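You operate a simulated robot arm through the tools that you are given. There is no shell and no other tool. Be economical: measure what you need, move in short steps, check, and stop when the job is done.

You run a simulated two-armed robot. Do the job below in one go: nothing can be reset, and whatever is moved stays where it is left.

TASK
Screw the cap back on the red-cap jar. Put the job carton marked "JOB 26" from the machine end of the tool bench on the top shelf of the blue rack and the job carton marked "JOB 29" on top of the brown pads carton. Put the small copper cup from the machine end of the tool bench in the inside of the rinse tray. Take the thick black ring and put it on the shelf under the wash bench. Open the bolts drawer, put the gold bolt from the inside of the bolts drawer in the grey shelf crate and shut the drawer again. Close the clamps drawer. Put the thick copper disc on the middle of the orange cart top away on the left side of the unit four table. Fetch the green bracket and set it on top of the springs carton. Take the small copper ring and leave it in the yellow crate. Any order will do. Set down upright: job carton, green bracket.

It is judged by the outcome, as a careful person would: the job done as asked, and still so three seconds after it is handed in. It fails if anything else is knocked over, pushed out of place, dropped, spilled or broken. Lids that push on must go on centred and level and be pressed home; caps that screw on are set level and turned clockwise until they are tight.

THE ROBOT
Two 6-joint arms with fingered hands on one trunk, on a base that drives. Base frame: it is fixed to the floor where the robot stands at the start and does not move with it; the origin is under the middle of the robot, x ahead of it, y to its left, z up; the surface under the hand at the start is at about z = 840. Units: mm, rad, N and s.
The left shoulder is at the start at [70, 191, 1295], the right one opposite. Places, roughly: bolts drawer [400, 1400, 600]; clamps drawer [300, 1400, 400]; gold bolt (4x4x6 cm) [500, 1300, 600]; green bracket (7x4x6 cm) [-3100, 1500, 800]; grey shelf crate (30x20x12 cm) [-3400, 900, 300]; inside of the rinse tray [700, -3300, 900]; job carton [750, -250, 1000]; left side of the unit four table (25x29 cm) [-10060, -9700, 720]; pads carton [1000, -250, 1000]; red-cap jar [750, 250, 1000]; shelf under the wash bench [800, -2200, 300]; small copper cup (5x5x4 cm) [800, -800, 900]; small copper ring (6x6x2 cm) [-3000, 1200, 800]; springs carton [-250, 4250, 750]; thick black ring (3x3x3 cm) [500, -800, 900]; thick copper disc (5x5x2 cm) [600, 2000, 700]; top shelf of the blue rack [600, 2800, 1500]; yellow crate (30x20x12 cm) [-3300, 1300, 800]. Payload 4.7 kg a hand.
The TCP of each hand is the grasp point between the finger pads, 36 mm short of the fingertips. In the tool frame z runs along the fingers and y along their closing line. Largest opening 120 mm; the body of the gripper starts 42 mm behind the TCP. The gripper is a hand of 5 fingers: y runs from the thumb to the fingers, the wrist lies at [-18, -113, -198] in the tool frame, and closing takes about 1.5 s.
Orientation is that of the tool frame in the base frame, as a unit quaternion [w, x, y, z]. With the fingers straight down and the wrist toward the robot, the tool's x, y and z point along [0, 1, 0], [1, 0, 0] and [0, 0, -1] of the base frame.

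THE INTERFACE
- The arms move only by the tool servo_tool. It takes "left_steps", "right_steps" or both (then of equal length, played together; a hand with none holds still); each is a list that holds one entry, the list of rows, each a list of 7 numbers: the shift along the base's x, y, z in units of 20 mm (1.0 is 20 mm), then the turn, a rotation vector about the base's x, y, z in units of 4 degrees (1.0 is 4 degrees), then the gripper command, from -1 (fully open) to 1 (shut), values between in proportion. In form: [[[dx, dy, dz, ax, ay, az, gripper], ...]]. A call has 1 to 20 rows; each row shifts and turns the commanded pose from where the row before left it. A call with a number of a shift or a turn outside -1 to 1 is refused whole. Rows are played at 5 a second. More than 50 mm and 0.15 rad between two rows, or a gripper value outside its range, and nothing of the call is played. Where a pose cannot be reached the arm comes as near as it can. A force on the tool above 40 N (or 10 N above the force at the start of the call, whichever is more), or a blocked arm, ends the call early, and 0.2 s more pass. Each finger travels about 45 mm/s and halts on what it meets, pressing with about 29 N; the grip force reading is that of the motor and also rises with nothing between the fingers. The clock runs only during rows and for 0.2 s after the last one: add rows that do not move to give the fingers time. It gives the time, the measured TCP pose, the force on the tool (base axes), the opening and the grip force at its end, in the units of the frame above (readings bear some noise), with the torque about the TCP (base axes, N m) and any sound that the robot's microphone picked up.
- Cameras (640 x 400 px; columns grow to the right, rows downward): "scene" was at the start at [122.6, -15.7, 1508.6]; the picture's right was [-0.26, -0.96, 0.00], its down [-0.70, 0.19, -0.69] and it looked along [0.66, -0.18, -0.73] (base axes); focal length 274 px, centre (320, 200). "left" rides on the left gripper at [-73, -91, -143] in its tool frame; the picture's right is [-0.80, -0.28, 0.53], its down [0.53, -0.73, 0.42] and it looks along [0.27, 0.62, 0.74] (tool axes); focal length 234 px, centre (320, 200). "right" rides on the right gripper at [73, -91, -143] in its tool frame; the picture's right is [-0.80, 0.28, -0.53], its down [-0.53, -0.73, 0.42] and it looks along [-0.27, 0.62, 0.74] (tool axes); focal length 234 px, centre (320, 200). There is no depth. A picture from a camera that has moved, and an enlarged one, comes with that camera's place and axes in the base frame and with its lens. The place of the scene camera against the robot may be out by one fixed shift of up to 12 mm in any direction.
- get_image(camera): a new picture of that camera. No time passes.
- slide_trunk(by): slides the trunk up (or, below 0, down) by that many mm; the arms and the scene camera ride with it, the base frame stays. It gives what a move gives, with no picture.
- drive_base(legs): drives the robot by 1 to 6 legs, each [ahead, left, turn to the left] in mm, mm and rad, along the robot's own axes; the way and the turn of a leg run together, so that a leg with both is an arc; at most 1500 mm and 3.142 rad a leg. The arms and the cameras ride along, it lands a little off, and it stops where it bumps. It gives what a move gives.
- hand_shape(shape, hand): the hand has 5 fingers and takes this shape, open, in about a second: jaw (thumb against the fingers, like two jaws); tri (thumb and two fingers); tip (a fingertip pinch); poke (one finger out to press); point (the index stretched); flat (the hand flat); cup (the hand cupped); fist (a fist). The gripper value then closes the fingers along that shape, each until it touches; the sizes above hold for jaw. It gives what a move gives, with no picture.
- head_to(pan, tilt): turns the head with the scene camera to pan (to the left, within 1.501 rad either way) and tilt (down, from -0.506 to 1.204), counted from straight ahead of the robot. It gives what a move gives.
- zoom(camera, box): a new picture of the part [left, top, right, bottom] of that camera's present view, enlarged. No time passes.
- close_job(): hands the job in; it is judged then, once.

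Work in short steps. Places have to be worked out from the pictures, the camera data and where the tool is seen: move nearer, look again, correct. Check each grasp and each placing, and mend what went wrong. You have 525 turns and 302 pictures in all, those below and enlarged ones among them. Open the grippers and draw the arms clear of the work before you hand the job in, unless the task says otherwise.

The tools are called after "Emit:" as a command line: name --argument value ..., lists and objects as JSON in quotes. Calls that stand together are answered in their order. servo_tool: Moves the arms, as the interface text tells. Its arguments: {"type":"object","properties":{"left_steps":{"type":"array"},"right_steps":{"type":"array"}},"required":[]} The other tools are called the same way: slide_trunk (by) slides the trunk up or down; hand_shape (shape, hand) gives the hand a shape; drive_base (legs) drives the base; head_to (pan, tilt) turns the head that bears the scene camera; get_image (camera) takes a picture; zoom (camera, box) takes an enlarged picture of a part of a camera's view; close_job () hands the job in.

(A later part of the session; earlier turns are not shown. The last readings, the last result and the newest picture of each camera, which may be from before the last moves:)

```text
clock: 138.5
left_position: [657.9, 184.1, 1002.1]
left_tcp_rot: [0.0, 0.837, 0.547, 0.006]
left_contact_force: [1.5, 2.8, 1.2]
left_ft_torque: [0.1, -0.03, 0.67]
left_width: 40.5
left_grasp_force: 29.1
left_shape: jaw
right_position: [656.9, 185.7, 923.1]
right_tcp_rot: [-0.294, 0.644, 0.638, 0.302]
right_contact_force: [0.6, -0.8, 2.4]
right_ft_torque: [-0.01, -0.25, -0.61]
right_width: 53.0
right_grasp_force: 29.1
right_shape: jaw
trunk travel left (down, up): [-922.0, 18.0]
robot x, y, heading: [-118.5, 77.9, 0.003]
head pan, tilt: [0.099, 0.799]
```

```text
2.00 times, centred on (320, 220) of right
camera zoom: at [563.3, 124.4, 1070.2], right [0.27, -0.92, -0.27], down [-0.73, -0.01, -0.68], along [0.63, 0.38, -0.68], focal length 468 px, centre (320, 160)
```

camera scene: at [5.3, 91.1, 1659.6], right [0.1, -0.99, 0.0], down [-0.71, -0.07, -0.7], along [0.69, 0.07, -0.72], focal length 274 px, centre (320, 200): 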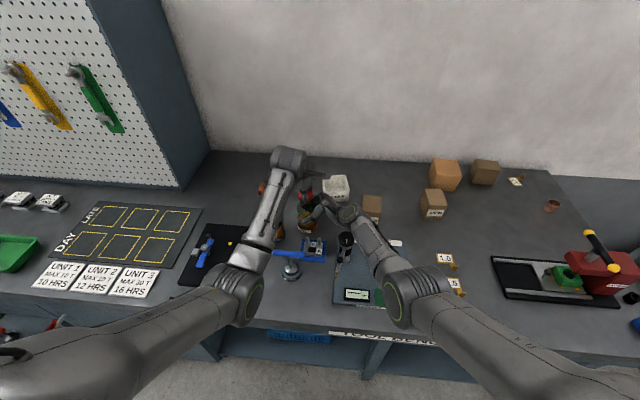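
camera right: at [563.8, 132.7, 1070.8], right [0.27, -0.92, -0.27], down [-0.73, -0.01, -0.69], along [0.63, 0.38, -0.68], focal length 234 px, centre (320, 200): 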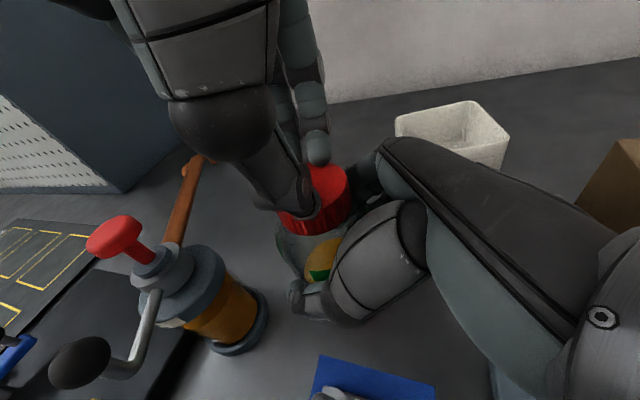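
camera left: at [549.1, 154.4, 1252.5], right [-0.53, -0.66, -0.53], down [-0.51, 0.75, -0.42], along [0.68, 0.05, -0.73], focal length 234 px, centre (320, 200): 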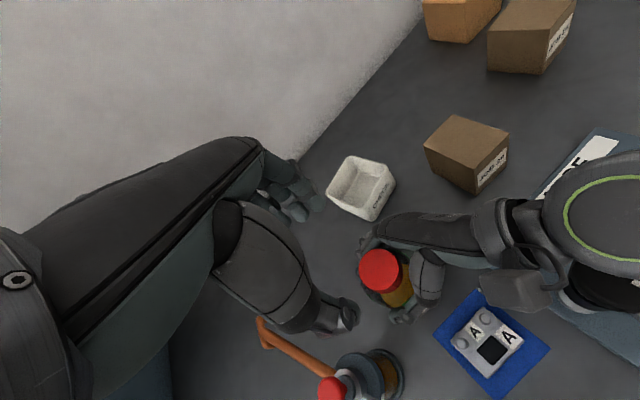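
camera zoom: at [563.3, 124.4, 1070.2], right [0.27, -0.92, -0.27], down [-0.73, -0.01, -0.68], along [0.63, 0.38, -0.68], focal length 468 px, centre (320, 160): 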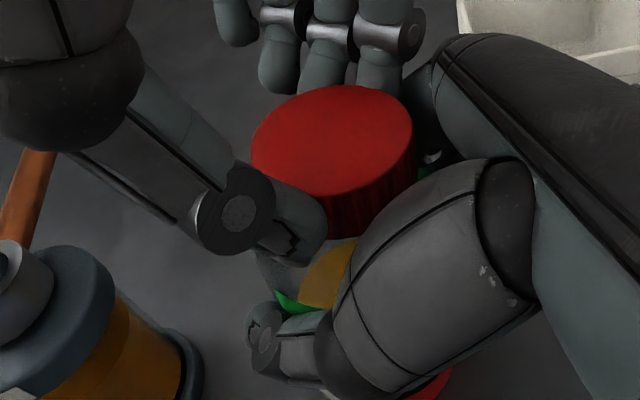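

Torque rises at once to 0.67 N·m and the jar turns along: the cap is tight. I release the left hand and rise.

Emit:
servo_tool --left_steps '[[[0, 0, 0, 0, 0, 0, 0], [0, 0, 0, 0, 0, 0, -0.2], [0, 0, 0.6, 0, 0, 0, -0.4], [0, 0, 1, 0, 0, 0, -0.6], [0, 0, 1, 0, 0, 0, -1], [0, 0, 1, 0, 0, 0, -1], [0, 0, 1, 0, 0, 0, -1], [0, 0.7, 1, 0, 0, 0.5, -1], [0, 1, 1, 0, 0, 1, -1], [0.2, 1, 0, 0, 0, 1, -1], [0.2, 1, 0, 0, 0, 1, -1], [0.2, 1, 0, 0, 0, 1, -1]]]'

Emit:
servo_tool --right_steps '[[[0, 0, 0, 0, 0, 0, 0], [0, 0, 0, 0, 0, 0, -0.3], [0, 0, 0, 0, 0, 0, -1], [0, 0, 0, 0, 0, 0, -1], [0, -0.77, 0.64, 0, 0, 0, -1], [0, -0.77, 0.64, 0, 0, 0, -1], [0, -0.77, 0.64, 0, 0, 0, -1], [0, -0.77, 0.64, 0, 0, 0, -1], [0, -0.77, 0.64, 0, 0, 0, -1], [0, -0.77, 0.64, 0, 0, 0, -1], [0, -0.77, 0.64, 0, 0, 0, -1], [0, -0.77, 0.64, 0, 0, 0, -1], [0, -0.77, 0.64, 0, 0, 0, -1], [0, 0, 0, 0, 0, 0, -1]]]'

Emit:
get_image --camera "scene"

Emit:
zoom --camera "scene" --box '[240, 150, 400, 250]'

```text
clock: 141.1
left_position: [669.5, 276.7, 1135.1]
left_tcp_rot: [0.0, 0.741, 0.671, 0.005]
left_contact_force: [-0.1, 0.0, -0.3]
left_ft_torque: [-0.01, 0.0, -0.02]
left_width: 119.7
left_grasp_force: 0.1
left_shape: jaw
right_position: [656.3, 185.2, 922.7]
right_tcp_rot: [-0.293, 0.645, 0.638, 0.301]
right_contact_force: [-1.4, -0.8, 0.9]
right_ft_torque: [-0.18, 0.06, -0.03]
right_width: 52.7
right_grasp_force: 28.9
right_shape: jaw
trunk travel left (down, up): [-922.0, 18.0]
robot x, y, heading: [-121.8, 80.3, 0.002]
head pan, tilt: [0.099, 0.799]
```

```text
clock: 144.1
left_position: [670.3, 276.0, 1132.7]
left_tcp_rot: [0.0, 0.742, 0.671, 0.005]
left_contact_force: [0.3, 1.0, -0.2]
left_ft_torque: [0.01, 0.01, -0.02]
left_width: 119.7
left_grasp_force: 0.1
left_shape: jaw
right_position: [655.9, 46.4, 1041.1]
right_tcp_rot: [-0.294, 0.645, 0.638, 0.301]
right_contact_force: [0.2, 0.3, 0.8]
right_ft_torque: [0.01, 0.01, 0.01]
right_width: 119.4
right_grasp_force: 0.1
right_shape: jaw
trunk travel left (down, up): [-922.0, 18.0]
robot x, y, heading: [-120.5, 75.7, 0.004]
head pan, tilt: [0.099, 0.799]
```

```text
221 pictures are left
camera scene: at [5.3, 91.4, 1659.6], right [0.1, -0.99, 0.0], down [-0.71, -0.07, -0.7], along [0.69, 0.07, -0.72], focal length 274 px, centre (320, 200)
```

scene: 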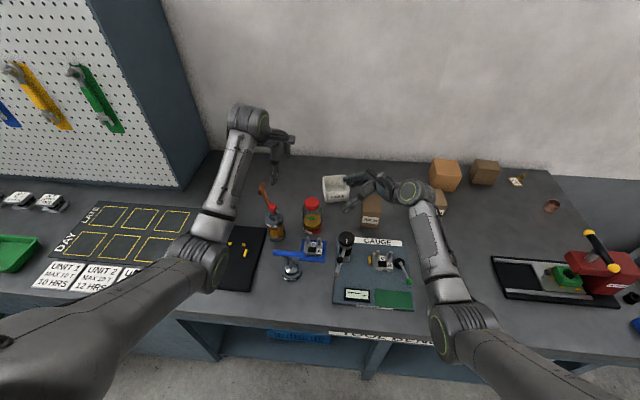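

```text
4.00 times, centred on (320, 200) of scene
camera zoom: at [5.3, 91.4, 1659.6], right [0.1, -0.99, 0.0], down [-0.71, -0.07, -0.7], along [0.69, 0.07, -0.72], focal length 1096 px, centre (320, 200)
```

zoom: 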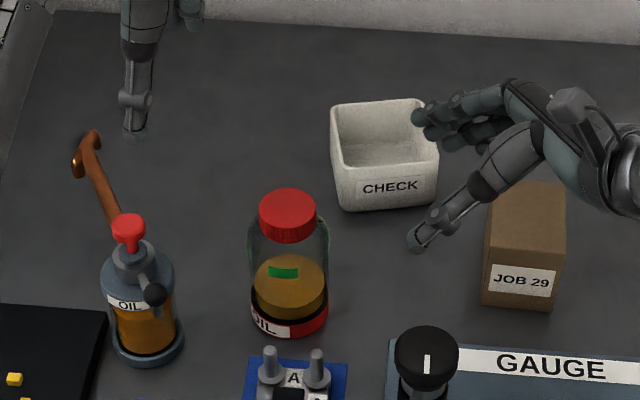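

The capped jar stands upright. Now JOB 29: I straighten the right hand to point down while rising.

Emit:
servo_tool --right_steps '[[[0, 0, 0.8, 0, 0, 0, -1], [0, 0, 0.8, 0, 0, 0, -1], [0, 0, 0.5, -1, 0, 0, -1], [0, 0, 0.5, -1, 0, 0, -1], [0, 0, 0.5, -1, 0, 0, -1], [0, -0.3, 0.3, -1, 0, 0, -1], [0, -0.3, 0.3, -1, 0, 0, -1], [0, -0.3, 0, -1, 0, 0, -1], [0, -0.3, 0, -1, 0, 0, -1], [0, -0.3, 0, -1, 0, 0, -1], [0, -0.3, 0, -1, 0, 0, -1], [0, -0.3, 0, -1, 0, 0, -1], [0, -0.3, 0, -1, 0, 0, -1], [0, -0.3, 0, -1, 0, 0, -1], [0, 0, 0, -0.45, 0, 0, -1], [0, 0, 0, 0, 0, 0, -1]]]'

Emit:
drive_base --legs '[[100, -170, 0]]'

Emit:
get_image --camera "right"

Emit:
get_image --camera "scene"

```text
clock: 147.5
left_position: [669.2, 276.9, 1134.1]
left_tcp_rot: [-0.001, 0.741, 0.671, 0.005]
left_contact_force: [0.0, -0.1, 0.4]
left_ft_torque: [0.03, -0.02, 0.01]
left_width: 119.5
left_grasp_force: 0.1
left_shape: jaw
right_position: [655.4, -8.6, 1112.5]
right_tcp_rot: [0.005, 0.708, 0.706, 0.005]
right_contact_force: [0.6, -0.3, 0.0]
right_ft_torque: [0.02, 0.03, -0.01]
right_width: 119.5
right_grasp_force: 0.0
right_shape: jaw
trunk travel left (down, up): [-922.0, 18.0]
robot x, y, heading: [-117.8, 76.1, -0.003]
head pan, tilt: [0.099, 0.799]
```

```text
clock: 149.1
left_position: [769.9, 110.0, 1134.8]
left_tcp_rot: [0.0, 0.742, 0.67, 0.005]
left_contact_force: [0.2, 0.5, -0.2]
left_ft_torque: [0.01, -0.02, -0.02]
left_width: 119.6
left_grasp_force: 0.1
left_shape: jaw
right_position: [755.7, -175.1, 1112.2]
right_tcp_rot: [0.006, 0.71, 0.705, 0.005]
right_contact_force: [0.8, -0.3, 0.7]
right_ft_torque: [-0.04, 0.02, -0.01]
right_width: 119.6
right_grasp_force: 0.1
right_shape: jaw
trunk travel left (down, up): [-922.0, 18.0]
robot x, y, heading: [-20.2, -89.6, -0.003]
head pan, tilt: [0.099, 0.799]
```

```text
219 pictures are left
camera right: at [662.7, -101.1, 1254.7], right [0.27, -0.8, 0.53], down [-0.73, -0.53, -0.43], along [0.63, -0.27, -0.73], focal length 234 px, centre (320, 200)
```

right: 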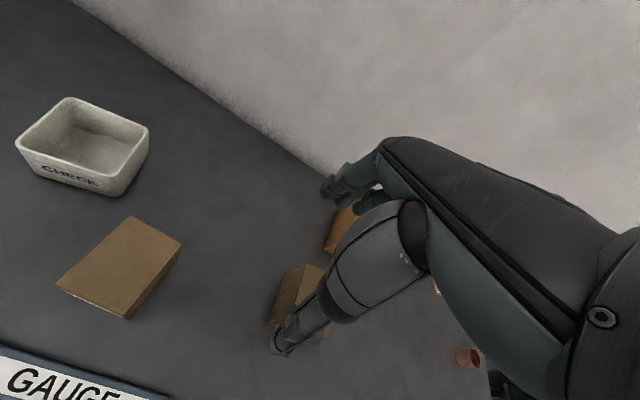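

```text
218 pictures are left
camera scene: at [105.0, -73.6, 1659.8], right [0.1, -1.0, 0.0], down [-0.71, -0.07, -0.7], along [0.69, 0.07, -0.72], focal length 274 px, centre (320, 200)
```

scene: 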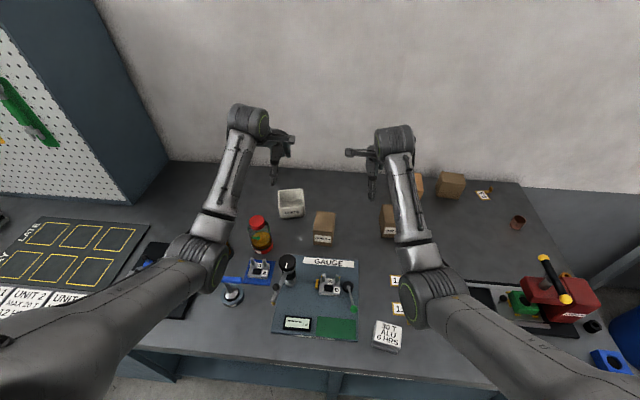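

JOB 29's top centre is about (714, −35), about 88×66 mm, 80 tall. I move the right hand over it and the left a bit aside.

Emit:
servo_tool --left_steps '[[[0, 1, 0, 0, 0, 0, -1], [0, 1, 0, 0, 0, 0, -1], [0, 1, 0, 0, 0, 0, -1], [0, 1, 0, 0, 0, 0, -1], [0, 1, 0, 0, 0, 0, -1], [0, 0, 0, 0, 0, 0, -1], [0, 0, 0, 0, 0, 0, -1], [0, 0, 0, 0, 0, 0, -1], [0, 0, 0, 0, 0, 0, -1], [0, 0, 0, 0, 0, 0, -1], [0, 0, 0, 0, 0, 0, -1], [0, 0, 0, 0, 0, 0, -1]]]' --right_steps '[[[-0.3, 1, 0, 0, 0, 0, -1], [-0.3, 1, 0, 0, 0, 0, -1], [-0.3, 1, 0, 0, 0, 0, -1], [-0.3, 1, 0, 0, 0, 0, -1], [-0.3, 1, 0, 0, 0, 0, -1], [-0.3, 1, 0, 0, 0, 0, -1], [-0.3, 1, 0, 0, 0, 0, -1], [0, 0, -1, 0, 0, 0, -1], [0, 0, -1, 0, 0, 0, -1], [0, 0, -1, 0, 0, 0, -1], [0, 0, -1, 0, 0, 0, -1], [0, 0, 0, 0, 0, 0, -1]]]'

Emit:
get_image --camera "right"

Emit:
zoom --camera "scene" --box '[260, 140, 460, 265]'

```text
clock: 151.9
left_position: [771.5, 206.9, 1133.4]
left_tcp_rot: [-0.001, 0.742, 0.671, 0.005]
left_contact_force: [0.3, -0.1, -0.3]
left_ft_torque: [-0.03, 0.0, -0.01]
left_width: 119.9
left_grasp_force: 0.1
left_shape: jaw
right_position: [754.4, -126.2, 1037.7]
right_tcp_rot: [0.056, 0.732, 0.678, -0.013]
right_contact_force: [0.5, -0.8, 0.4]
right_ft_torque: [0.0, -0.03, 0.02]
right_width: 119.7
right_grasp_force: 0.1
right_shape: jaw
trunk travel left (down, up): [-922.0, 18.0]
robot x, y, heading: [-20.9, -91.5, -0.003]
head pan, tilt: [0.099, 0.799]
stopped in row 12 (right hand): the arm was blocked; the commanded pose is now the measured one
```

```text
217 pictures are left
camera right: at [660.8, -32.3, 1165.8], right [0.18, -0.77, 0.62], down [-0.75, -0.52, -0.42], along [0.64, -0.38, -0.67], focal length 234 px, centre (320, 200)
```

right: 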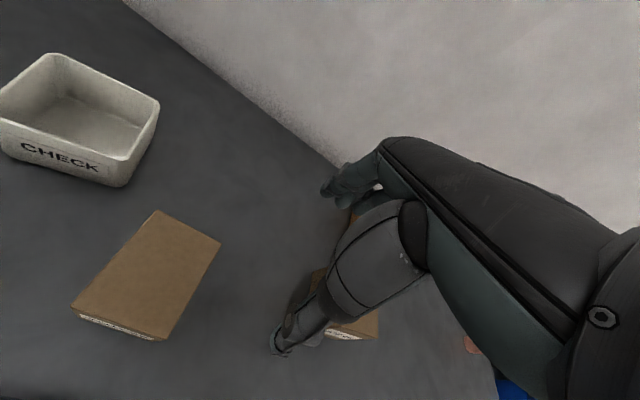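

```text
3.20 times, centred on (360, 202) of scene
camera zoom: at [106.8, -76.4, 1659.6], right [0.1, -1.0, 0.0], down [-0.71, -0.07, -0.7], along [0.69, 0.07, -0.72], focal length 877 px, centre (192, 192)
```

zoom: 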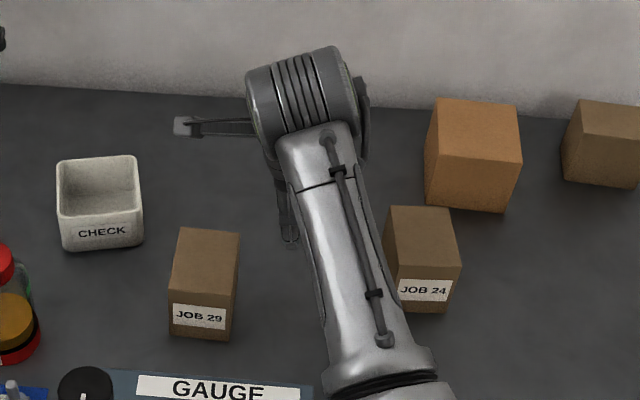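

The right arm is blocked inward here; it needs the carton more to its own side. I straighten the hand, and drive the base left 270 mm.

Emit:
servo_tool --right_steps '[[[0, -0.8, 0.8, 0, 0, 0, -1], [0, -0.8, 0.8, 0, 0, 0, -1], [0, -0.8, 0.8, 0, 0, 0, -1], [0, 0, 0.5, 0.7, 0.4, 0.55, -1], [0, 0, 0, 0.7, 0.4, 0.55, -1], [0, 0, 0, 0, 0, 0, -1]]]'

Emit:
drive_base --legs '[[0, 250, 0]]'

```text
clock: 153.3
left_position: [771.8, 207.7, 1131.7]
left_tcp_rot: [0.0, 0.741, 0.671, 0.006]
left_contact_force: [0.5, 0.3, -0.2]
left_ft_torque: [0.0, -0.01, 0.03]
left_width: 119.6
left_grasp_force: 0.1
left_shape: jaw
right_position: [751.9, -168.7, 1094.2]
right_tcp_rot: [0.0, 0.706, 0.708, 0.002]
right_contact_force: [0.3, 0.2, -0.6]
right_ft_torque: [0.0, 0.01, 0.0]
right_width: 119.8
right_grasp_force: 0.0
right_shape: jaw
trunk travel left (down, up): [-922.0, 18.0]
robot x, y, heading: [-19.7, -89.6, -0.005]
head pan, tilt: [0.099, 0.799]
```

```text
clock: 155.1
left_position: [774.5, 452.3, 1134.1]
left_tcp_rot: [0.0, 0.744, 0.668, 0.006]
left_contact_force: [-0.8, 0.0, -0.2]
left_ft_torque: [0.03, -0.02, 0.0]
left_width: 119.4
left_grasp_force: 0.0
left_shape: jaw
right_position: [752.5, 75.3, 1093.5]
right_tcp_rot: [0.0, 0.708, 0.706, 0.004]
right_contact_force: [-0.1, 0.8, -0.2]
right_ft_torque: [0.02, -0.02, -0.01]
right_width: 119.5
right_grasp_force: 0.0
right_shape: jaw
trunk travel left (down, up): [-922.0, 18.0]
robot x, y, heading: [-17.6, 159.3, -0.012]
head pan, tilt: [0.099, 0.799]
```

Now I move the right hand over JOB 29 and look.

Emit:
servo_tool --right_steps '[[[-0.3, -0.9, 0, 0, 0, 0, -1], [-0.3, -0.9, 0, 0, 0, 0, -1], [-0.3, -0.9, 0, 0, 0, 0, -1], [-0.3, -0.9, -0.5, 0, 0, 0, -1], [-0.3, -0.9, -0.7, 0, 0, 0, -1], [-0.35, -1, -0.7, 0, 0, 0, -1], [0, 0, -0.9, 0, 0, 0, -1], [0, 0, -0.9, 0, 0, 0, -1], [0, 0, -0.9, 0, 0, 0, -1], [0, 0, 0, 0, 0, 0, -1]]]'

Emit:
get_image --camera "right"

Emit:
zoom --camera "scene" --box '[330, 140, 530, 265]'

```text
clock: 157.3
left_position: [774.9, 454.0, 1132.7]
left_tcp_rot: [-0.001, 0.744, 0.669, 0.006]
left_contact_force: [-0.8, -0.3, 0.1]
left_ft_torque: [-0.01, 0.0, 0.02]
left_width: 119.6
left_grasp_force: 0.1
left_shape: jaw
right_position: [713.6, -34.0, 1000.2]
right_tcp_rot: [0.001, 0.709, 0.706, 0.001]
right_contact_force: [0.2, -0.3, 0.3]
right_ft_torque: [-0.03, 0.0, 0.0]
right_width: 119.8
right_grasp_force: 0.1
right_shape: jaw
trunk travel left (down, up): [-922.0, 18.0]
robot x, y, heading: [-18.1, 162.5, -0.002]
head pan, tilt: [0.099, 0.799]
```

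```text
215 pictures are left
camera right: at [621.6, 39.2, 1143.9], right [0.27, -0.81, 0.52], down [-0.73, -0.53, -0.43], along [0.62, -0.27, -0.74], focal length 234 px, centre (320, 200)
```

right: 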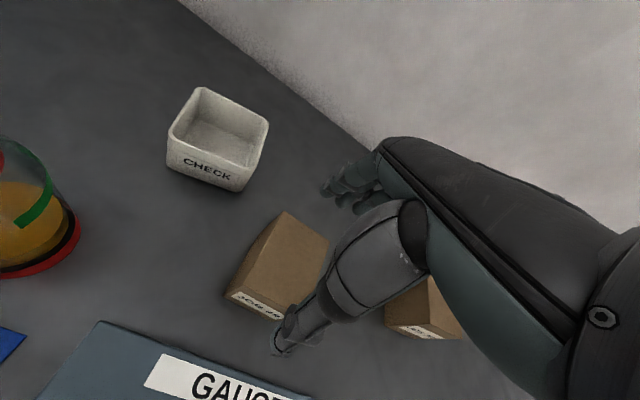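

```text
3.20 times, centred on (430, 202) of scene
camera zoom: at [107.8, 173.7, 1659.6], right [0.09, -1.0, 0.0], down [-0.71, -0.07, -0.7], along [0.69, 0.06, -0.72], focal length 877 px, centre (-32, 192)
```

zoom: 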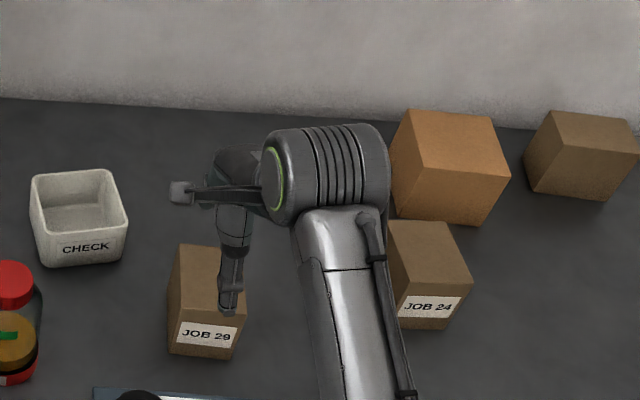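

Centred within a few mm. I descend to z≈893 and close on JOB 29.

Emit:
servo_tool --right_steps '[[[0.1, 0, -0.9, 0, 0, 0, -1], [0, 0, -0.9, 0, 0, 0, -1], [0, 0, -0.9, 0, 0, 0, -1], [0, 0, -0.9, 0, 0, 0, -1], [0, 0, -0.9, 0, 0, 0, -1], [0, 0, -0.85, 0, 0, 0, -1], [0, 0, 0, 0, 0, 0, 1], [0, 0, 0, 0, 0, 0, 1], [0, 0, 0, 0, 0, 0, 1], [0, 0, 0, 0, 0, 0, 1], [0, 0, 0, 0, 0, 0, 1], [0, 0, 0, 0, 0, 0, 1]]]'

Emit:
get_image --camera "right"

```text
clock: 159.9
left_position: [771.2, 453.9, 1134.5]
left_tcp_rot: [0.001, 0.744, 0.668, 0.006]
left_contact_force: [0.1, -0.6, 1.2]
left_ft_torque: [0.0, -0.02, -0.03]
left_width: 119.6
left_grasp_force: 0.0
left_shape: jaw
right_position: [715.9, -32.4, 897.1]
right_tcp_rot: [0.003, 0.708, 0.706, 0.004]
right_contact_force: [6.5, 0.3, 26.0]
right_ft_torque: [0.1, -1.58, -0.01]
right_width: 87.2
right_grasp_force: 29.6
right_shape: jaw
trunk travel left (down, up): [-922.0, 18.0]
robot x, y, heading: [-20.0, 162.2, -0.008]
head pan, tilt: [0.099, 0.799]
```

```text
213 pictures are left
camera right: at [624.0, 40.3, 1039.5], right [0.27, -0.81, 0.53], down [-0.73, -0.53, -0.43], along [0.63, -0.27, -0.73], focal length 234 px, centre (320, 200)
```

right: 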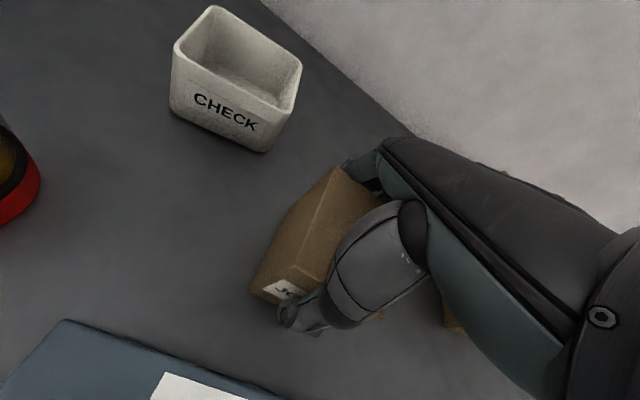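

There's 26 N upward on the far-finger side. I check how the fingers sit before lifting.

Emit:
zoom --camera "right" --box '[220, 130, 460, 340]'

Emit:
zoom --camera "scene" --box '[330, 160, 490, 265]'

Emit:
get_image --camera "left"

```text
1.90 times, centred on (340, 235) of right
camera zoom: at [624.0, 40.3, 1039.5], right [0.27, -0.81, 0.53], down [-0.73, -0.53, -0.43], along [0.63, -0.27, -0.73], focal length 446 px, centre (282, 133)
```

zoom: 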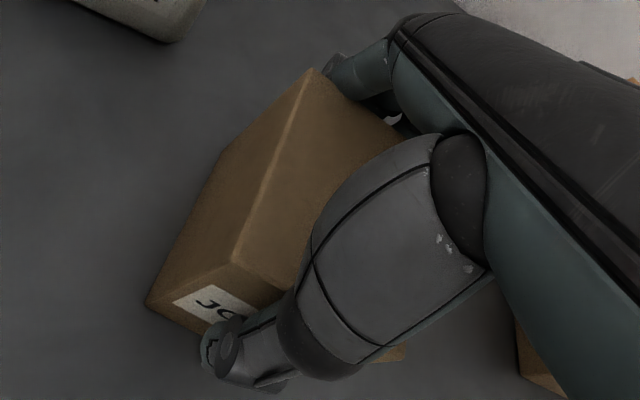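

```text
3.81 times, centred on (410, 212) of scene
camera zoom: at [104.2, 174.9, 1659.9], right [0.09, -1.0, 0.0], down [-0.71, -0.07, -0.7], along [0.7, 0.06, -0.72], focal length 1044 px, centre (-23, 152)
```

zoom: 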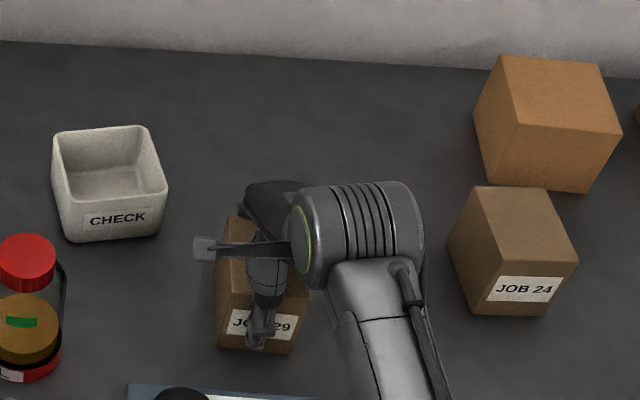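

```text
210 pictures are left
camera left: at [671.7, 390.9, 1276.0], right [-0.36, -0.77, -0.53], down [-0.67, 0.61, -0.43], along [0.65, 0.2, -0.73], focal length 234 px, centre (320, 200)
```

left: 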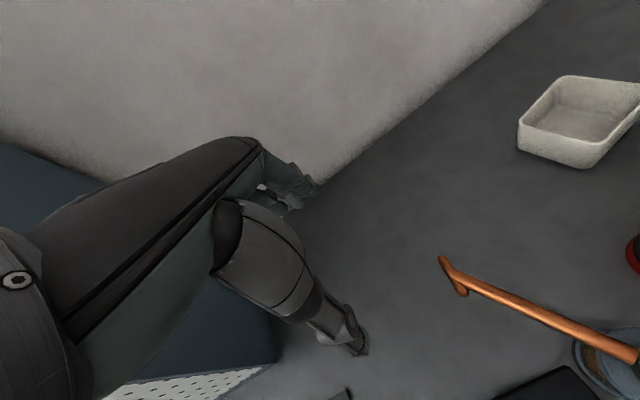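

The far finger knuckles probably bear on the box's top rear edge. I reopen, rise 14 mm and close again.

Emit:
servo_tool --right_steps '[[[0, 0, 0, 0, 0, 0, -1], [0, 0, 0, 0, 0, 0, -1], [0, 0, 0.4, 0, 0, 0, -1], [0.2, 0, 0.4, 0, 0, 0, -1], [0, 0, 0, 0, 0, 0, -1], [0, 0, 0, 0, 0, 0, 1], [0, 0, 0, 0, 0, 0, 1], [0, 0, 0, 0, 0, 0, 1], [0, 0, 0, 0, 0, 0, 1], [0, 0, 0, 0, 0, 0, 1], [0, 0, 0, 0, 0, 0, 1]]]'

Emit:
zoom --camera "right" --box '[220, 130, 460, 340]'

```text
clock: 162.3
left_position: [773.0, 453.5, 1133.5]
left_tcp_rot: [-0.001, 0.744, 0.669, 0.006]
left_contact_force: [0.4, 0.3, -0.1]
left_ft_torque: [-0.03, -0.01, 0.03]
left_width: 119.6
left_grasp_force: 0.1
left_shape: jaw
right_position: [719.9, -34.2, 909.7]
right_tcp_rot: [0.0, 0.708, 0.706, 0.002]
right_contact_force: [0.0, 0.0, -2.6]
right_ft_torque: [0.02, -0.04, 0.03]
right_width: 87.2
right_grasp_force: 28.7
right_shape: jaw
trunk travel left (down, up): [-922.0, 18.0]
robot x, y, heading: [-17.6, 162.1, 0.0]
head pan, tilt: [0.099, 0.799]
```

```text
1.90 times, centred on (340, 235) of right
camera zoom: at [628.5, 39.1, 1052.2], right [0.27, -0.81, 0.52], down [-0.73, -0.53, -0.43], along [0.62, -0.27, -0.74], focal length 446 px, centre (282, 133)
```

zoom: 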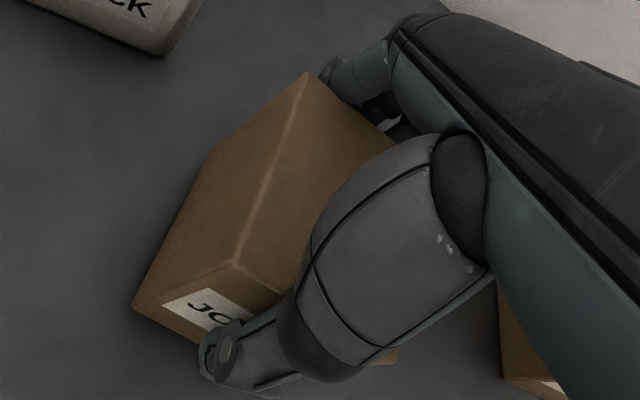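

Clean grip now. I lift JOB 29 about 160 mm and check.

Emit:
servo_tool --right_steps '[[[0, 0, 0.3, 0, 0, 0, 1], [0, 0, 0.7, 0, 0, 0, 1], [0, 0, 1, 0, 0, 0, 1], [0, 0, 1, 0, 0, 0, 1], [0, 0, 1, 0, 0, 0, 1], [0, 0, 1, 0, 0, 0, 1], [0, 0, 1, 0, 0, 0, 1], [0, 0, 1, 0, 0, 0, 1], [0, 0, 1, 0, 0, 0, 1], [0, 0, 0, 0, 0, 0, 1]]]'

Emit:
get_image --camera "scene"

Emit:
get_image --camera "right"

```text
clock: 164.5
left_position: [774.6, 452.9, 1132.7]
left_tcp_rot: [0.0, 0.744, 0.668, 0.005]
left_contact_force: [-0.3, 1.0, -1.0]
left_ft_torque: [0.01, -0.03, 0.01]
left_width: 119.6
left_grasp_force: 0.0
left_shape: jaw
right_position: [722.6, -34.3, 1068.4]
right_tcp_rot: [0.0, 0.708, 0.706, 0.003]
right_contact_force: [0.5, -0.3, -2.5]
right_ft_torque: [0.02, 0.03, -0.03]
right_width: 87.2
right_grasp_force: 29.1
right_shape: jaw
trunk travel left (down, up): [-922.0, 18.0]
robot x, y, heading: [-14.8, 161.3, -0.006]
head pan, tilt: [0.099, 0.799]
```

```text
208 pictures are left
camera scene: at [108.1, 173.5, 1659.6], right [0.09, -1.0, 0.0], down [-0.71, -0.07, -0.7], along [0.69, 0.07, -0.72], focal length 274 px, centre (320, 200)
```

scene: 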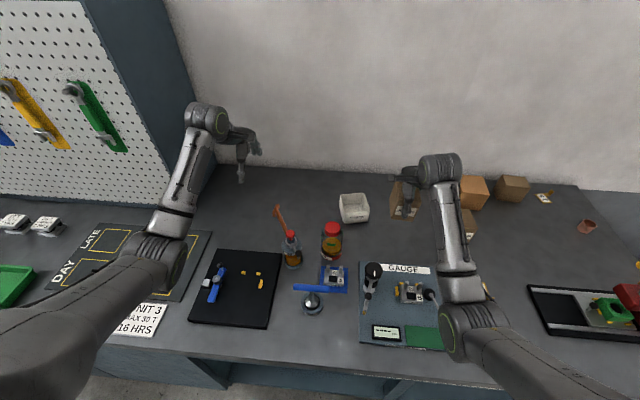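

```text
207 pictures are left
camera right: at [630.4, 38.4, 1211.5], right [0.27, -0.81, 0.52], down [-0.73, -0.53, -0.43], along [0.62, -0.27, -0.74], focal length 234 px, centre (320, 200)
```

right: 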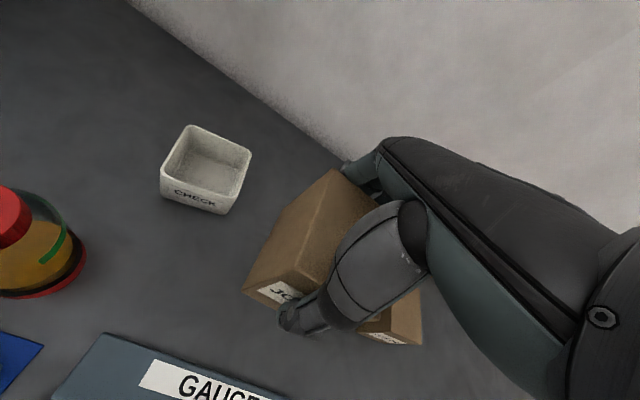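

JOB 29 is held securely. The pads carton's top centres at about (957, −351), z≈931. I drive toward it and lower the trunk to gain reach.

Emit:
drive_base --legs '[[20, -320, 0]]'

Emit:
slide_trunk --by -40

Emit:
get_image --camera "scene"

Emit:
get_image --camera "right"

```text
clock: 166.6
left_position: [791.7, 139.9, 1133.2]
left_tcp_rot: [0.0, 0.742, 0.67, 0.005]
left_contact_force: [-0.2, -0.3, -0.1]
left_ft_torque: [-0.04, 0.01, -0.03]
left_width: 119.7
left_grasp_force: 0.0
left_shape: jaw
right_position: [742.3, -346.8, 1068.8]
right_tcp_rot: [0.0, 0.707, 0.707, 0.002]
right_contact_force: [-0.4, 0.4, -2.1]
right_ft_torque: [-0.01, -0.01, -0.07]
right_width: 87.1
right_grasp_force: 28.7
right_shape: jaw
trunk travel left (down, up): [-922.0, 18.0]
robot x, y, heading: [-2.2, -159.8, -0.002]
head pan, tilt: [0.099, 0.799]
```

```text
clock: 167.5
left_position: [790.3, 138.9, 1094.6]
left_tcp_rot: [0.001, 0.742, 0.671, 0.006]
left_contact_force: [-0.4, 0.4, 0.0]
left_ft_torque: [0.01, -0.04, 0.01]
left_width: 119.6
left_grasp_force: 0.0
left_shape: jaw
right_position: [741.5, -348.1, 1028.2]
right_tcp_rot: [0.0, 0.707, 0.708, 0.002]
right_contact_force: [-0.5, 0.2, -2.4]
right_ft_torque: [0.02, -0.01, -0.04]
right_width: 87.2
right_grasp_force: 29.3
right_shape: jaw
trunk travel left (down, up): [-882.0, 58.0]
robot x, y, heading: [1.7, -160.6, -0.001]
head pan, tilt: [0.099, 0.799]
```

```text
206 pictures are left
camera scene: at [125.9, -145.6, 1619.7], right [0.1, -1.0, 0.0], down [-0.71, -0.07, -0.7], along [0.69, 0.07, -0.72], focal length 274 px, centre (320, 200)
```

scene: 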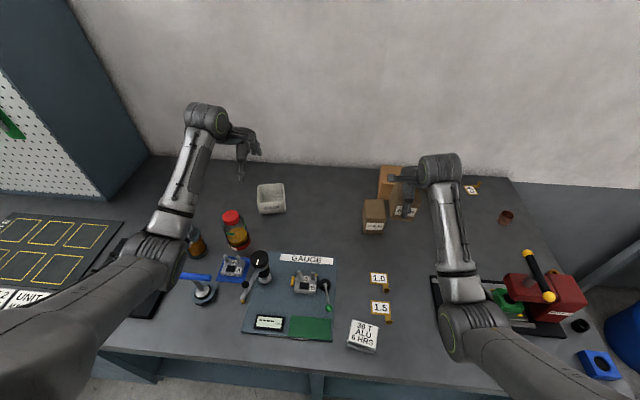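

```text
205 pictures are left
camera right: at [649.0, -277.3, 1171.6], right [0.28, -0.81, 0.52], down [-0.73, -0.53, -0.43], along [0.62, -0.26, -0.74], focal length 234 px, centre (320, 200)
```

right: 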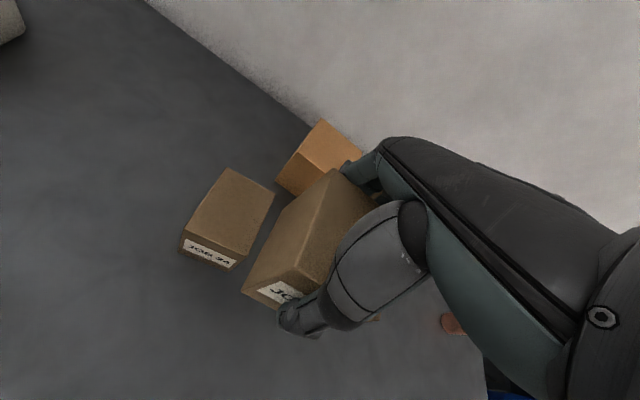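

I enlarge the pads carton in the hand camera to measure it better.

Emit:
zoom --camera "right" --box '[170, 100, 370, 280]'

Emit:
zoom --camera "scene" --box '[340, 140, 500, 250]'

```text
2.22 times, centred on (270, 190) of right
camera zoom: at [649.0, -277.3, 1171.6], right [0.28, -0.81, 0.52], down [-0.73, -0.53, -0.43], along [0.62, -0.26, -0.74], focal length 520 px, centre (431, 222)
```

zoom: 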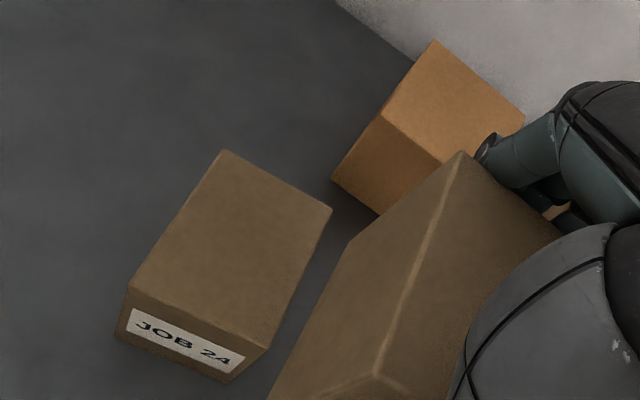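

```text
3.64 times, centred on (420, 195) of scene
camera zoom: at [125.9, -145.6, 1619.7], right [0.1, -1.0, 0.0], down [-0.71, -0.07, -0.7], along [0.69, 0.07, -0.72], focal length 997 px, centre (-44, 218)
```

zoom: 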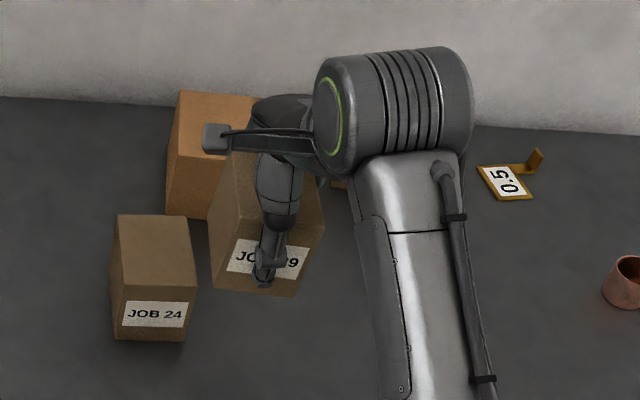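

Pads carton top: x 906–1006, y −307…−410, z≈930. I carry JOB 29 over it at height.

Emit:
servo_tool --right_steps '[[[0.95, -0.04, 0.3, 0, 0, 0, 1], [0.95, -0.04, 0.3, 0, 0, 0, 1], [0.95, -0.04, 0, 0, 0, 0, 1], [0.95, -0.04, 0, 0, 0, 0, 1], [0.95, -0.04, 0, 0, 0, 0, 1], [0.95, -0.04, 0, 0, 0, 0, 1], [0.95, -0.04, 0, 0, 0, 0, 1], [0.95, -0.04, 0, 0, 0, 0, 1], [0.95, -0.04, 0, 0, 0, 0, 1], [0.95, -0.04, 0, 0, 0, 0, 1], [0.95, -0.05, 0, 0, 0, 0, 1], [0.2, 0, 0, 0, 0, 0, 1], [0, 0, 0, 0, 0, 0, 1]]]'

Emit:
get_image --camera "right"

Emit:
zoom --camera "scene" --box '[340, 120, 500, 230]'

```text
clock: 170.3
left_position: [791.8, 138.9, 1092.4]
left_tcp_rot: [0.0, 0.742, 0.671, 0.006]
left_contact_force: [-0.4, -0.8, -0.2]
left_ft_torque: [-0.02, 0.0, 0.0]
left_width: 119.4
left_grasp_force: 0.0
left_shape: jaw
right_position: [938.3, -356.3, 1039.9]
right_tcp_rot: [0.001, 0.706, 0.708, 0.001]
right_contact_force: [-0.3, 0.1, -2.3]
right_ft_torque: [0.0, 0.01, 0.0]
right_width: 87.0
right_grasp_force: 28.6
right_shape: jaw
right hand out of reach, approached as far as the arm can: row 11, 12
trunk travel left (down, up): [-882.0, 58.0]
robot x, y, heading: [1.8, -158.2, 0.001]
head pan, tilt: [0.099, 0.799]
```

```text
202 pictures are left
camera right: at [846.2, -285.3, 1182.2], right [0.28, -0.8, 0.52], down [-0.73, -0.53, -0.43], along [0.62, -0.26, -0.74], focal length 234 px, centre (320, 200)
```

right: 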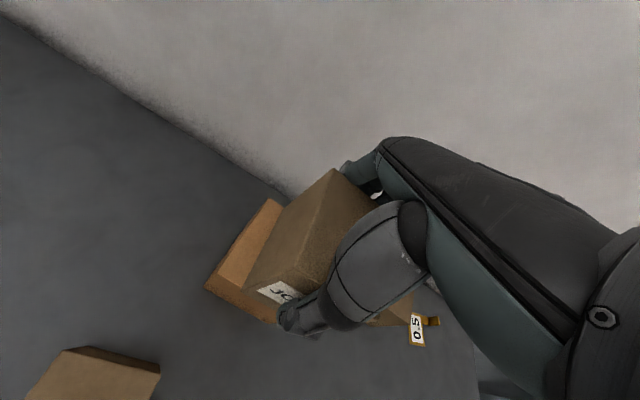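

```text
3.64 times, centred on (420, 175) of scene
camera zoom: at [126.6, -144.4, 1619.6], right [0.1, -1.0, 0.0], down [-0.71, -0.07, -0.7], along [0.69, 0.07, -0.72], focal length 997 px, centre (-44, 291)
```

zoom: 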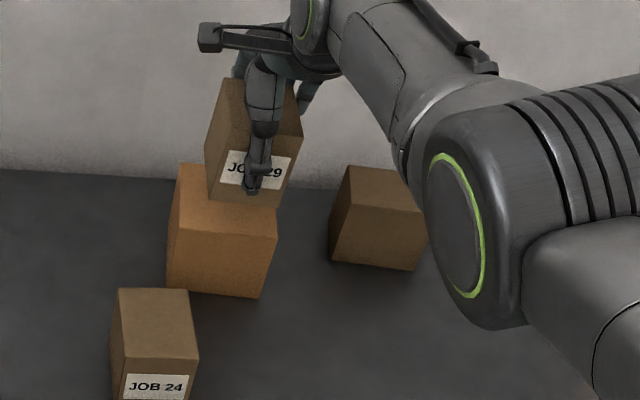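

Reach ends at x=938; I nudge the base 17 mm forward.

Emit:
drive_base --legs '[[17, 0, 0]]'

Emit:
servo_tool --right_steps '[[[0, 0, -0.6, 0, 0, 0, 1], [0, 0, -0.6, 0, 0, 0, 1], [0, 0, -0.3, 0, 0, 0, 1], [0, 0, 0, 0, 0, 0, 1]]]'

Emit:
get_image --camera "right"

Emit:
zoom --camera "scene" --box '[340, 120, 500, 230]'

```text
clock: 171.0
left_position: [804.1, 138.7, 1097.1]
left_tcp_rot: [0.001, 0.742, 0.67, 0.006]
left_contact_force: [-0.3, 0.3, 0.2]
left_ft_torque: [0.0, -0.04, 0.02]
left_width: 119.8
left_grasp_force: 0.1
left_shape: jaw
right_position: [952.1, -358.0, 1043.3]
right_tcp_rot: [0.002, 0.706, 0.708, 0.004]
right_contact_force: [-0.7, -0.1, -1.5]
right_ft_torque: [-0.01, -0.01, 0.0]
right_width: 86.8
right_grasp_force: 29.3
right_shape: jaw
trunk travel left (down, up): [-882.0, 58.0]
robot x, y, heading: [20.6, -157.5, 0.003]
head pan, tilt: [0.099, 0.799]
```

```text
clock: 172.0
left_position: [808.8, 138.7, 1092.8]
left_tcp_rot: [-0.001, 0.742, 0.671, 0.005]
left_contact_force: [-0.3, -0.9, 0.0]
left_ft_torque: [-0.02, 0.04, -0.01]
left_width: 119.4
left_grasp_force: 0.2
left_shape: jaw
right_position: [949.6, -361.1, 1012.1]
right_tcp_rot: [0.0, 0.706, 0.708, 0.002]
right_contact_force: [0.3, 0.7, -2.5]
right_ft_torque: [0.01, -0.02, 0.01]
right_width: 86.9
right_grasp_force: 29.4
right_shape: jaw
right hand out of reach, approached as far as the arm can: row 2
trunk travel left (down, up): [-882.0, 58.0]
robot x, y, heading: [19.8, -158.5, 0.002]
head pan, tilt: [0.099, 0.799]
```

```text
200 pictures are left
camera right: at [856.2, -288.6, 1154.9], right [0.28, -0.8, 0.52], down [-0.73, -0.53, -0.43], along [0.62, -0.26, -0.74], focal length 234 px, centre (320, 200)
```

right: 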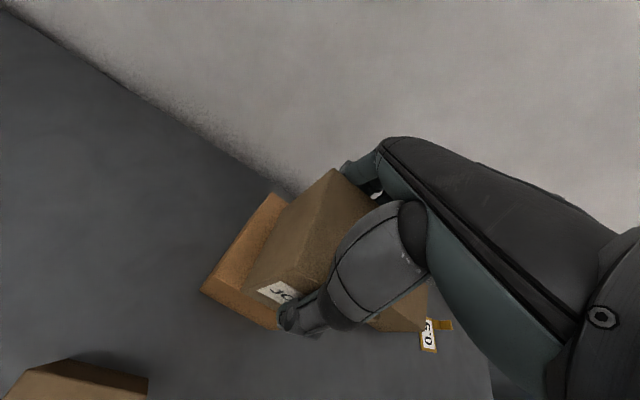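

```text
3.64 times, centred on (420, 175) of scene
camera zoom: at [143.9, -145.0, 1619.5], right [0.1, -1.0, 0.0], down [-0.71, -0.07, -0.7], along [0.69, 0.07, -0.72], focal length 997 px, centre (-44, 291)
```

zoom: 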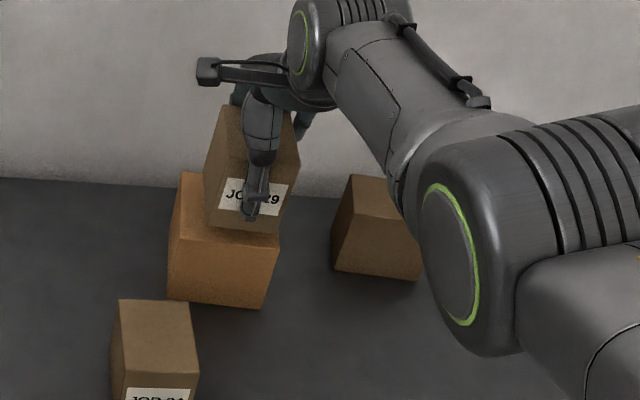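

The box sits slightly too far right over the pads carton. I shift it 9 mm left, then lower until contact.

Emit:
servo_tool --right_steps '[[[0, 0.45, 0, 0, 0, 0, 1], [0, 0, -0.3, 0, 0, 0, 1], [0, 0, -0.15, 0, 0, 0, 1], [0, 0, -0.1, 0, 0, 0, 1], [0, 0, 0, 0, 0, 0, 1]]]'

Emit:
zoom --camera "scene" --box '[340, 120, 500, 230]'

```text
clock: 173.2
left_position: [807.6, 139.0, 1092.3]
left_tcp_rot: [0.0, 0.742, 0.67, 0.005]
left_contact_force: [-0.3, 0.2, -0.2]
left_ft_torque: [0.02, -0.02, -0.02]
left_width: 119.7
left_grasp_force: 0.0
left_shape: jaw
right_position: [943.8, -351.3, 1002.2]
right_tcp_rot: [0.001, 0.707, 0.708, 0.003]
right_contact_force: [-0.8, -0.1, -2.1]
right_ft_torque: [-0.05, -0.02, 0.03]
right_width: 86.7
right_grasp_force: 28.9
right_shape: jaw
right hand out of reach, approached as far as the arm can: row 1
trunk travel left (down, up): [-882.0, 58.0]
robot x, y, heading: [17.6, -161.0, -0.002]
head pan, tilt: [0.099, 0.799]
```

```text
3.64 times, centred on (420, 175) of scene
camera zoom: at [143.3, -144.7, 1619.5], right [0.1, -1.0, 0.0], down [-0.71, -0.07, -0.7], along [0.69, 0.07, -0.72], focal length 997 px, centre (-44, 291)
```

zoom: 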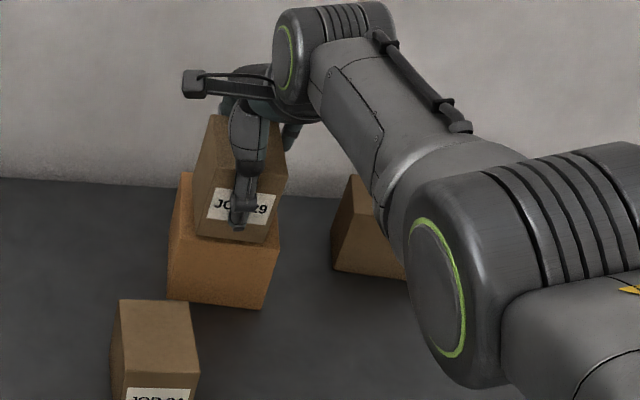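

y is centred now; x slipped to 944, so I nudge the base 11 mm further and lower.

Emit:
drive_base --legs '[[12, 0, 0]]'

Emit:
zoom --camera "right" --box '[180, 150, 420, 350]'

Emit:
zoom --camera "scene" --box '[340, 120, 500, 230]'

```text
clock: 174.0
left_position: [817.4, 138.0, 1094.9]
left_tcp_rot: [0.001, 0.742, 0.67, 0.007]
left_contact_force: [-0.8, 0.3, 0.4]
left_ft_torque: [0.0, -0.05, -0.02]
left_width: 119.5
left_grasp_force: 0.0
left_shape: jaw
right_position: [953.8, -351.1, 1005.9]
right_tcp_rot: [0.002, 0.707, 0.707, 0.004]
right_contact_force: [-0.6, -0.4, -0.5]
right_ft_torque: [0.01, -0.04, -0.01]
right_width: 86.9
right_grasp_force: 28.9
right_shape: jaw
trunk travel left (down, up): [-882.0, 58.0]
robot x, y, heading: [28.8, -158.3, -0.0]
head pan, tilt: [0.099, 0.799]
```

```text
2.00 times, centred on (300, 250) of right
camera zoom: at [860.5, -278.8, 1148.4], right [0.28, -0.8, 0.53], down [-0.73, -0.53, -0.43], along [0.63, -0.26, -0.73], focal length 468 px, centre (360, 100)
```

zoom: 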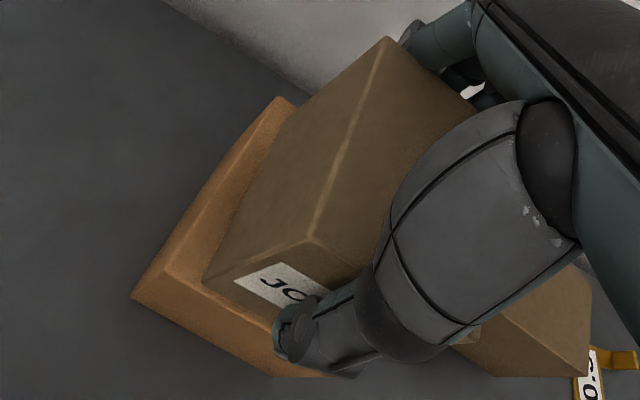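

```text
3.64 times, centred on (420, 175) of scene
camera zoom: at [150.4, -144.9, 1620.1], right [0.1, -1.0, 0.0], down [-0.71, -0.07, -0.7], along [0.7, 0.07, -0.72], focal length 997 px, centre (-44, 291)
```

zoom: 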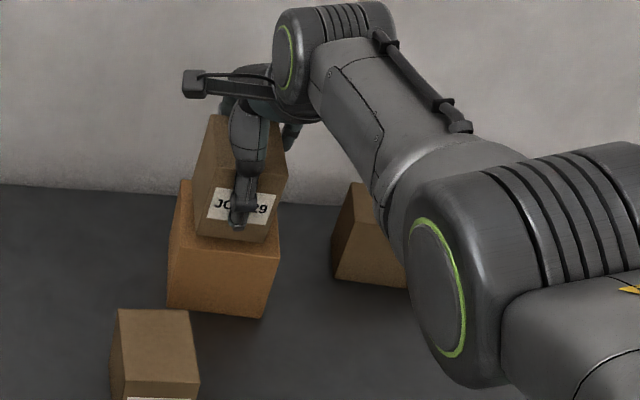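

Placement looks good. I lower in small steps to contact.

Emit:
servo_tool --right_steps '[[[0, 0, -0.15, 0, 0, 0, 1], [0, 0, -0.1, 0, 0, 0, 1], [0, 0, -0.1, 0, 0, 0, 1], [0, 0, 0, 0, 0, 0, 1]]]'

```text
clock: 175.0
left_position: [819.9, 139.2, 1091.4]
left_tcp_rot: [-0.001, 0.742, 0.67, 0.005]
left_contact_force: [-0.6, 0.3, -0.9]
left_ft_torque: [-0.02, 0.01, 0.01]
left_width: 119.9
left_grasp_force: 0.0
left_shape: jaw
right_position: [955.2, -351.5, 996.6]
right_tcp_rot: [0.001, 0.707, 0.707, 0.002]
right_contact_force: [0.4, 0.4, -1.8]
right_ft_torque: [-0.02, 0.03, -0.02]
right_width: 86.7
right_grasp_force: 29.0
right_shape: jaw
trunk travel left (down, up): [-882.0, 58.0]
robot x, y, heading: [30.1, -159.4, 0.001]
head pan, tilt: [0.099, 0.799]
```

Emit:
servo_tool --right_steps '[[[0, 0, -0.1, 0, 0, 0, 1], [0, 0, -0.1, 0, 0, 0, 1], [0, 0, -0.1, 0, 0, 0, 1], [0, 0, 0, 0, 0, 0, 1]]]'

```text
clock: 176.0
left_position: [819.2, 139.4, 1092.4]
left_tcp_rot: [-0.001, 0.742, 0.67, 0.006]
left_contact_force: [-0.2, 0.4, 0.1]
left_ft_torque: [0.01, 0.02, 0.01]
left_width: 119.7
left_grasp_force: 0.1
left_shape: jaw
right_position: [953.5, -351.4, 993.9]
right_tcp_rot: [0.002, 0.707, 0.707, 0.003]
right_contact_force: [0.5, 0.5, 1.7]
right_ft_torque: [-0.11, -0.16, 0.02]
right_width: 87.0
right_grasp_force: 28.8
right_shape: jaw
right hand out of reach, approached as far as the arm can: row 2
trunk travel left (down, up): [-882.0, 58.0]
robot x, y, heading: [28.1, -154.8, -0.003]
head pan, tilt: [0.099, 0.799]
```

Contact made. I open the hand and raise with the trunk so the hand goes straight up.

Emit:
servo_tool --right_steps '[[[0, 0, 0, 0, 0, 0, 0.1], [0, 0, 0, 0, 0, 0, -0.3], [0, 0, 0, 0, 0, 0, -1], [0, 0, 0, 0, 0, 0, -1], [0, 0, 0, 0, 0, 0, -1]]]'

Emit:
slide_trunk --by 57

Emit:
get_image --camera "right"

```text
clock: 177.2
left_position: [820.3, 139.5, 1092.6]
left_tcp_rot: [0.0, 0.741, 0.671, 0.006]
left_contact_force: [0.7, -0.4, 0.0]
left_ft_torque: [-0.02, 0.01, 0.01]
left_width: 119.6
left_grasp_force: 0.0
left_shape: jaw
right_position: [953.0, -351.5, 993.0]
right_tcp_rot: [0.001, 0.707, 0.707, 0.002]
right_contact_force: [0.1, -0.1, -0.9]
right_ft_torque: [-0.01, -0.05, 0.01]
right_width: 119.7
right_grasp_force: 0.0
right_shape: jaw
trunk travel left (down, up): [-882.0, 58.0]
robot x, y, heading: [29.4, -156.6, 0.002]
head pan, tilt: [0.099, 0.799]
```

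```text
clock: 178.2
left_position: [820.7, 139.2, 1148.5]
left_tcp_rot: [-0.001, 0.742, 0.67, 0.005]
left_contact_force: [-0.7, -0.1, 0.0]
left_ft_torque: [0.01, 0.04, 0.0]
left_width: 119.6
left_grasp_force: 0.0
left_shape: jaw
right_position: [954.0, -351.5, 1048.4]
right_tcp_rot: [0.001, 0.707, 0.707, 0.002]
right_contact_force: [0.9, 0.8, -0.2]
right_ft_torque: [0.0, 0.03, -0.02]
right_width: 119.7
right_grasp_force: 0.1
right_shape: jaw
trunk travel left (down, up): [-939.0, 1.0]
robot x, y, heading: [29.2, -158.0, 0.002]
head pan, tilt: [0.099, 0.799]
```

```text
195 pictures are left
camera right: at [861.3, -279.5, 1191.9], right [0.28, -0.8, 0.52], down [-0.73, -0.53, -0.43], along [0.62, -0.26, -0.74], focal length 234 px, centre (320, 200)
```

right: 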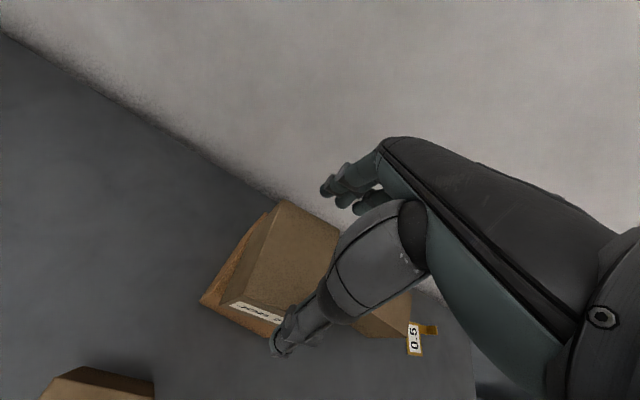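

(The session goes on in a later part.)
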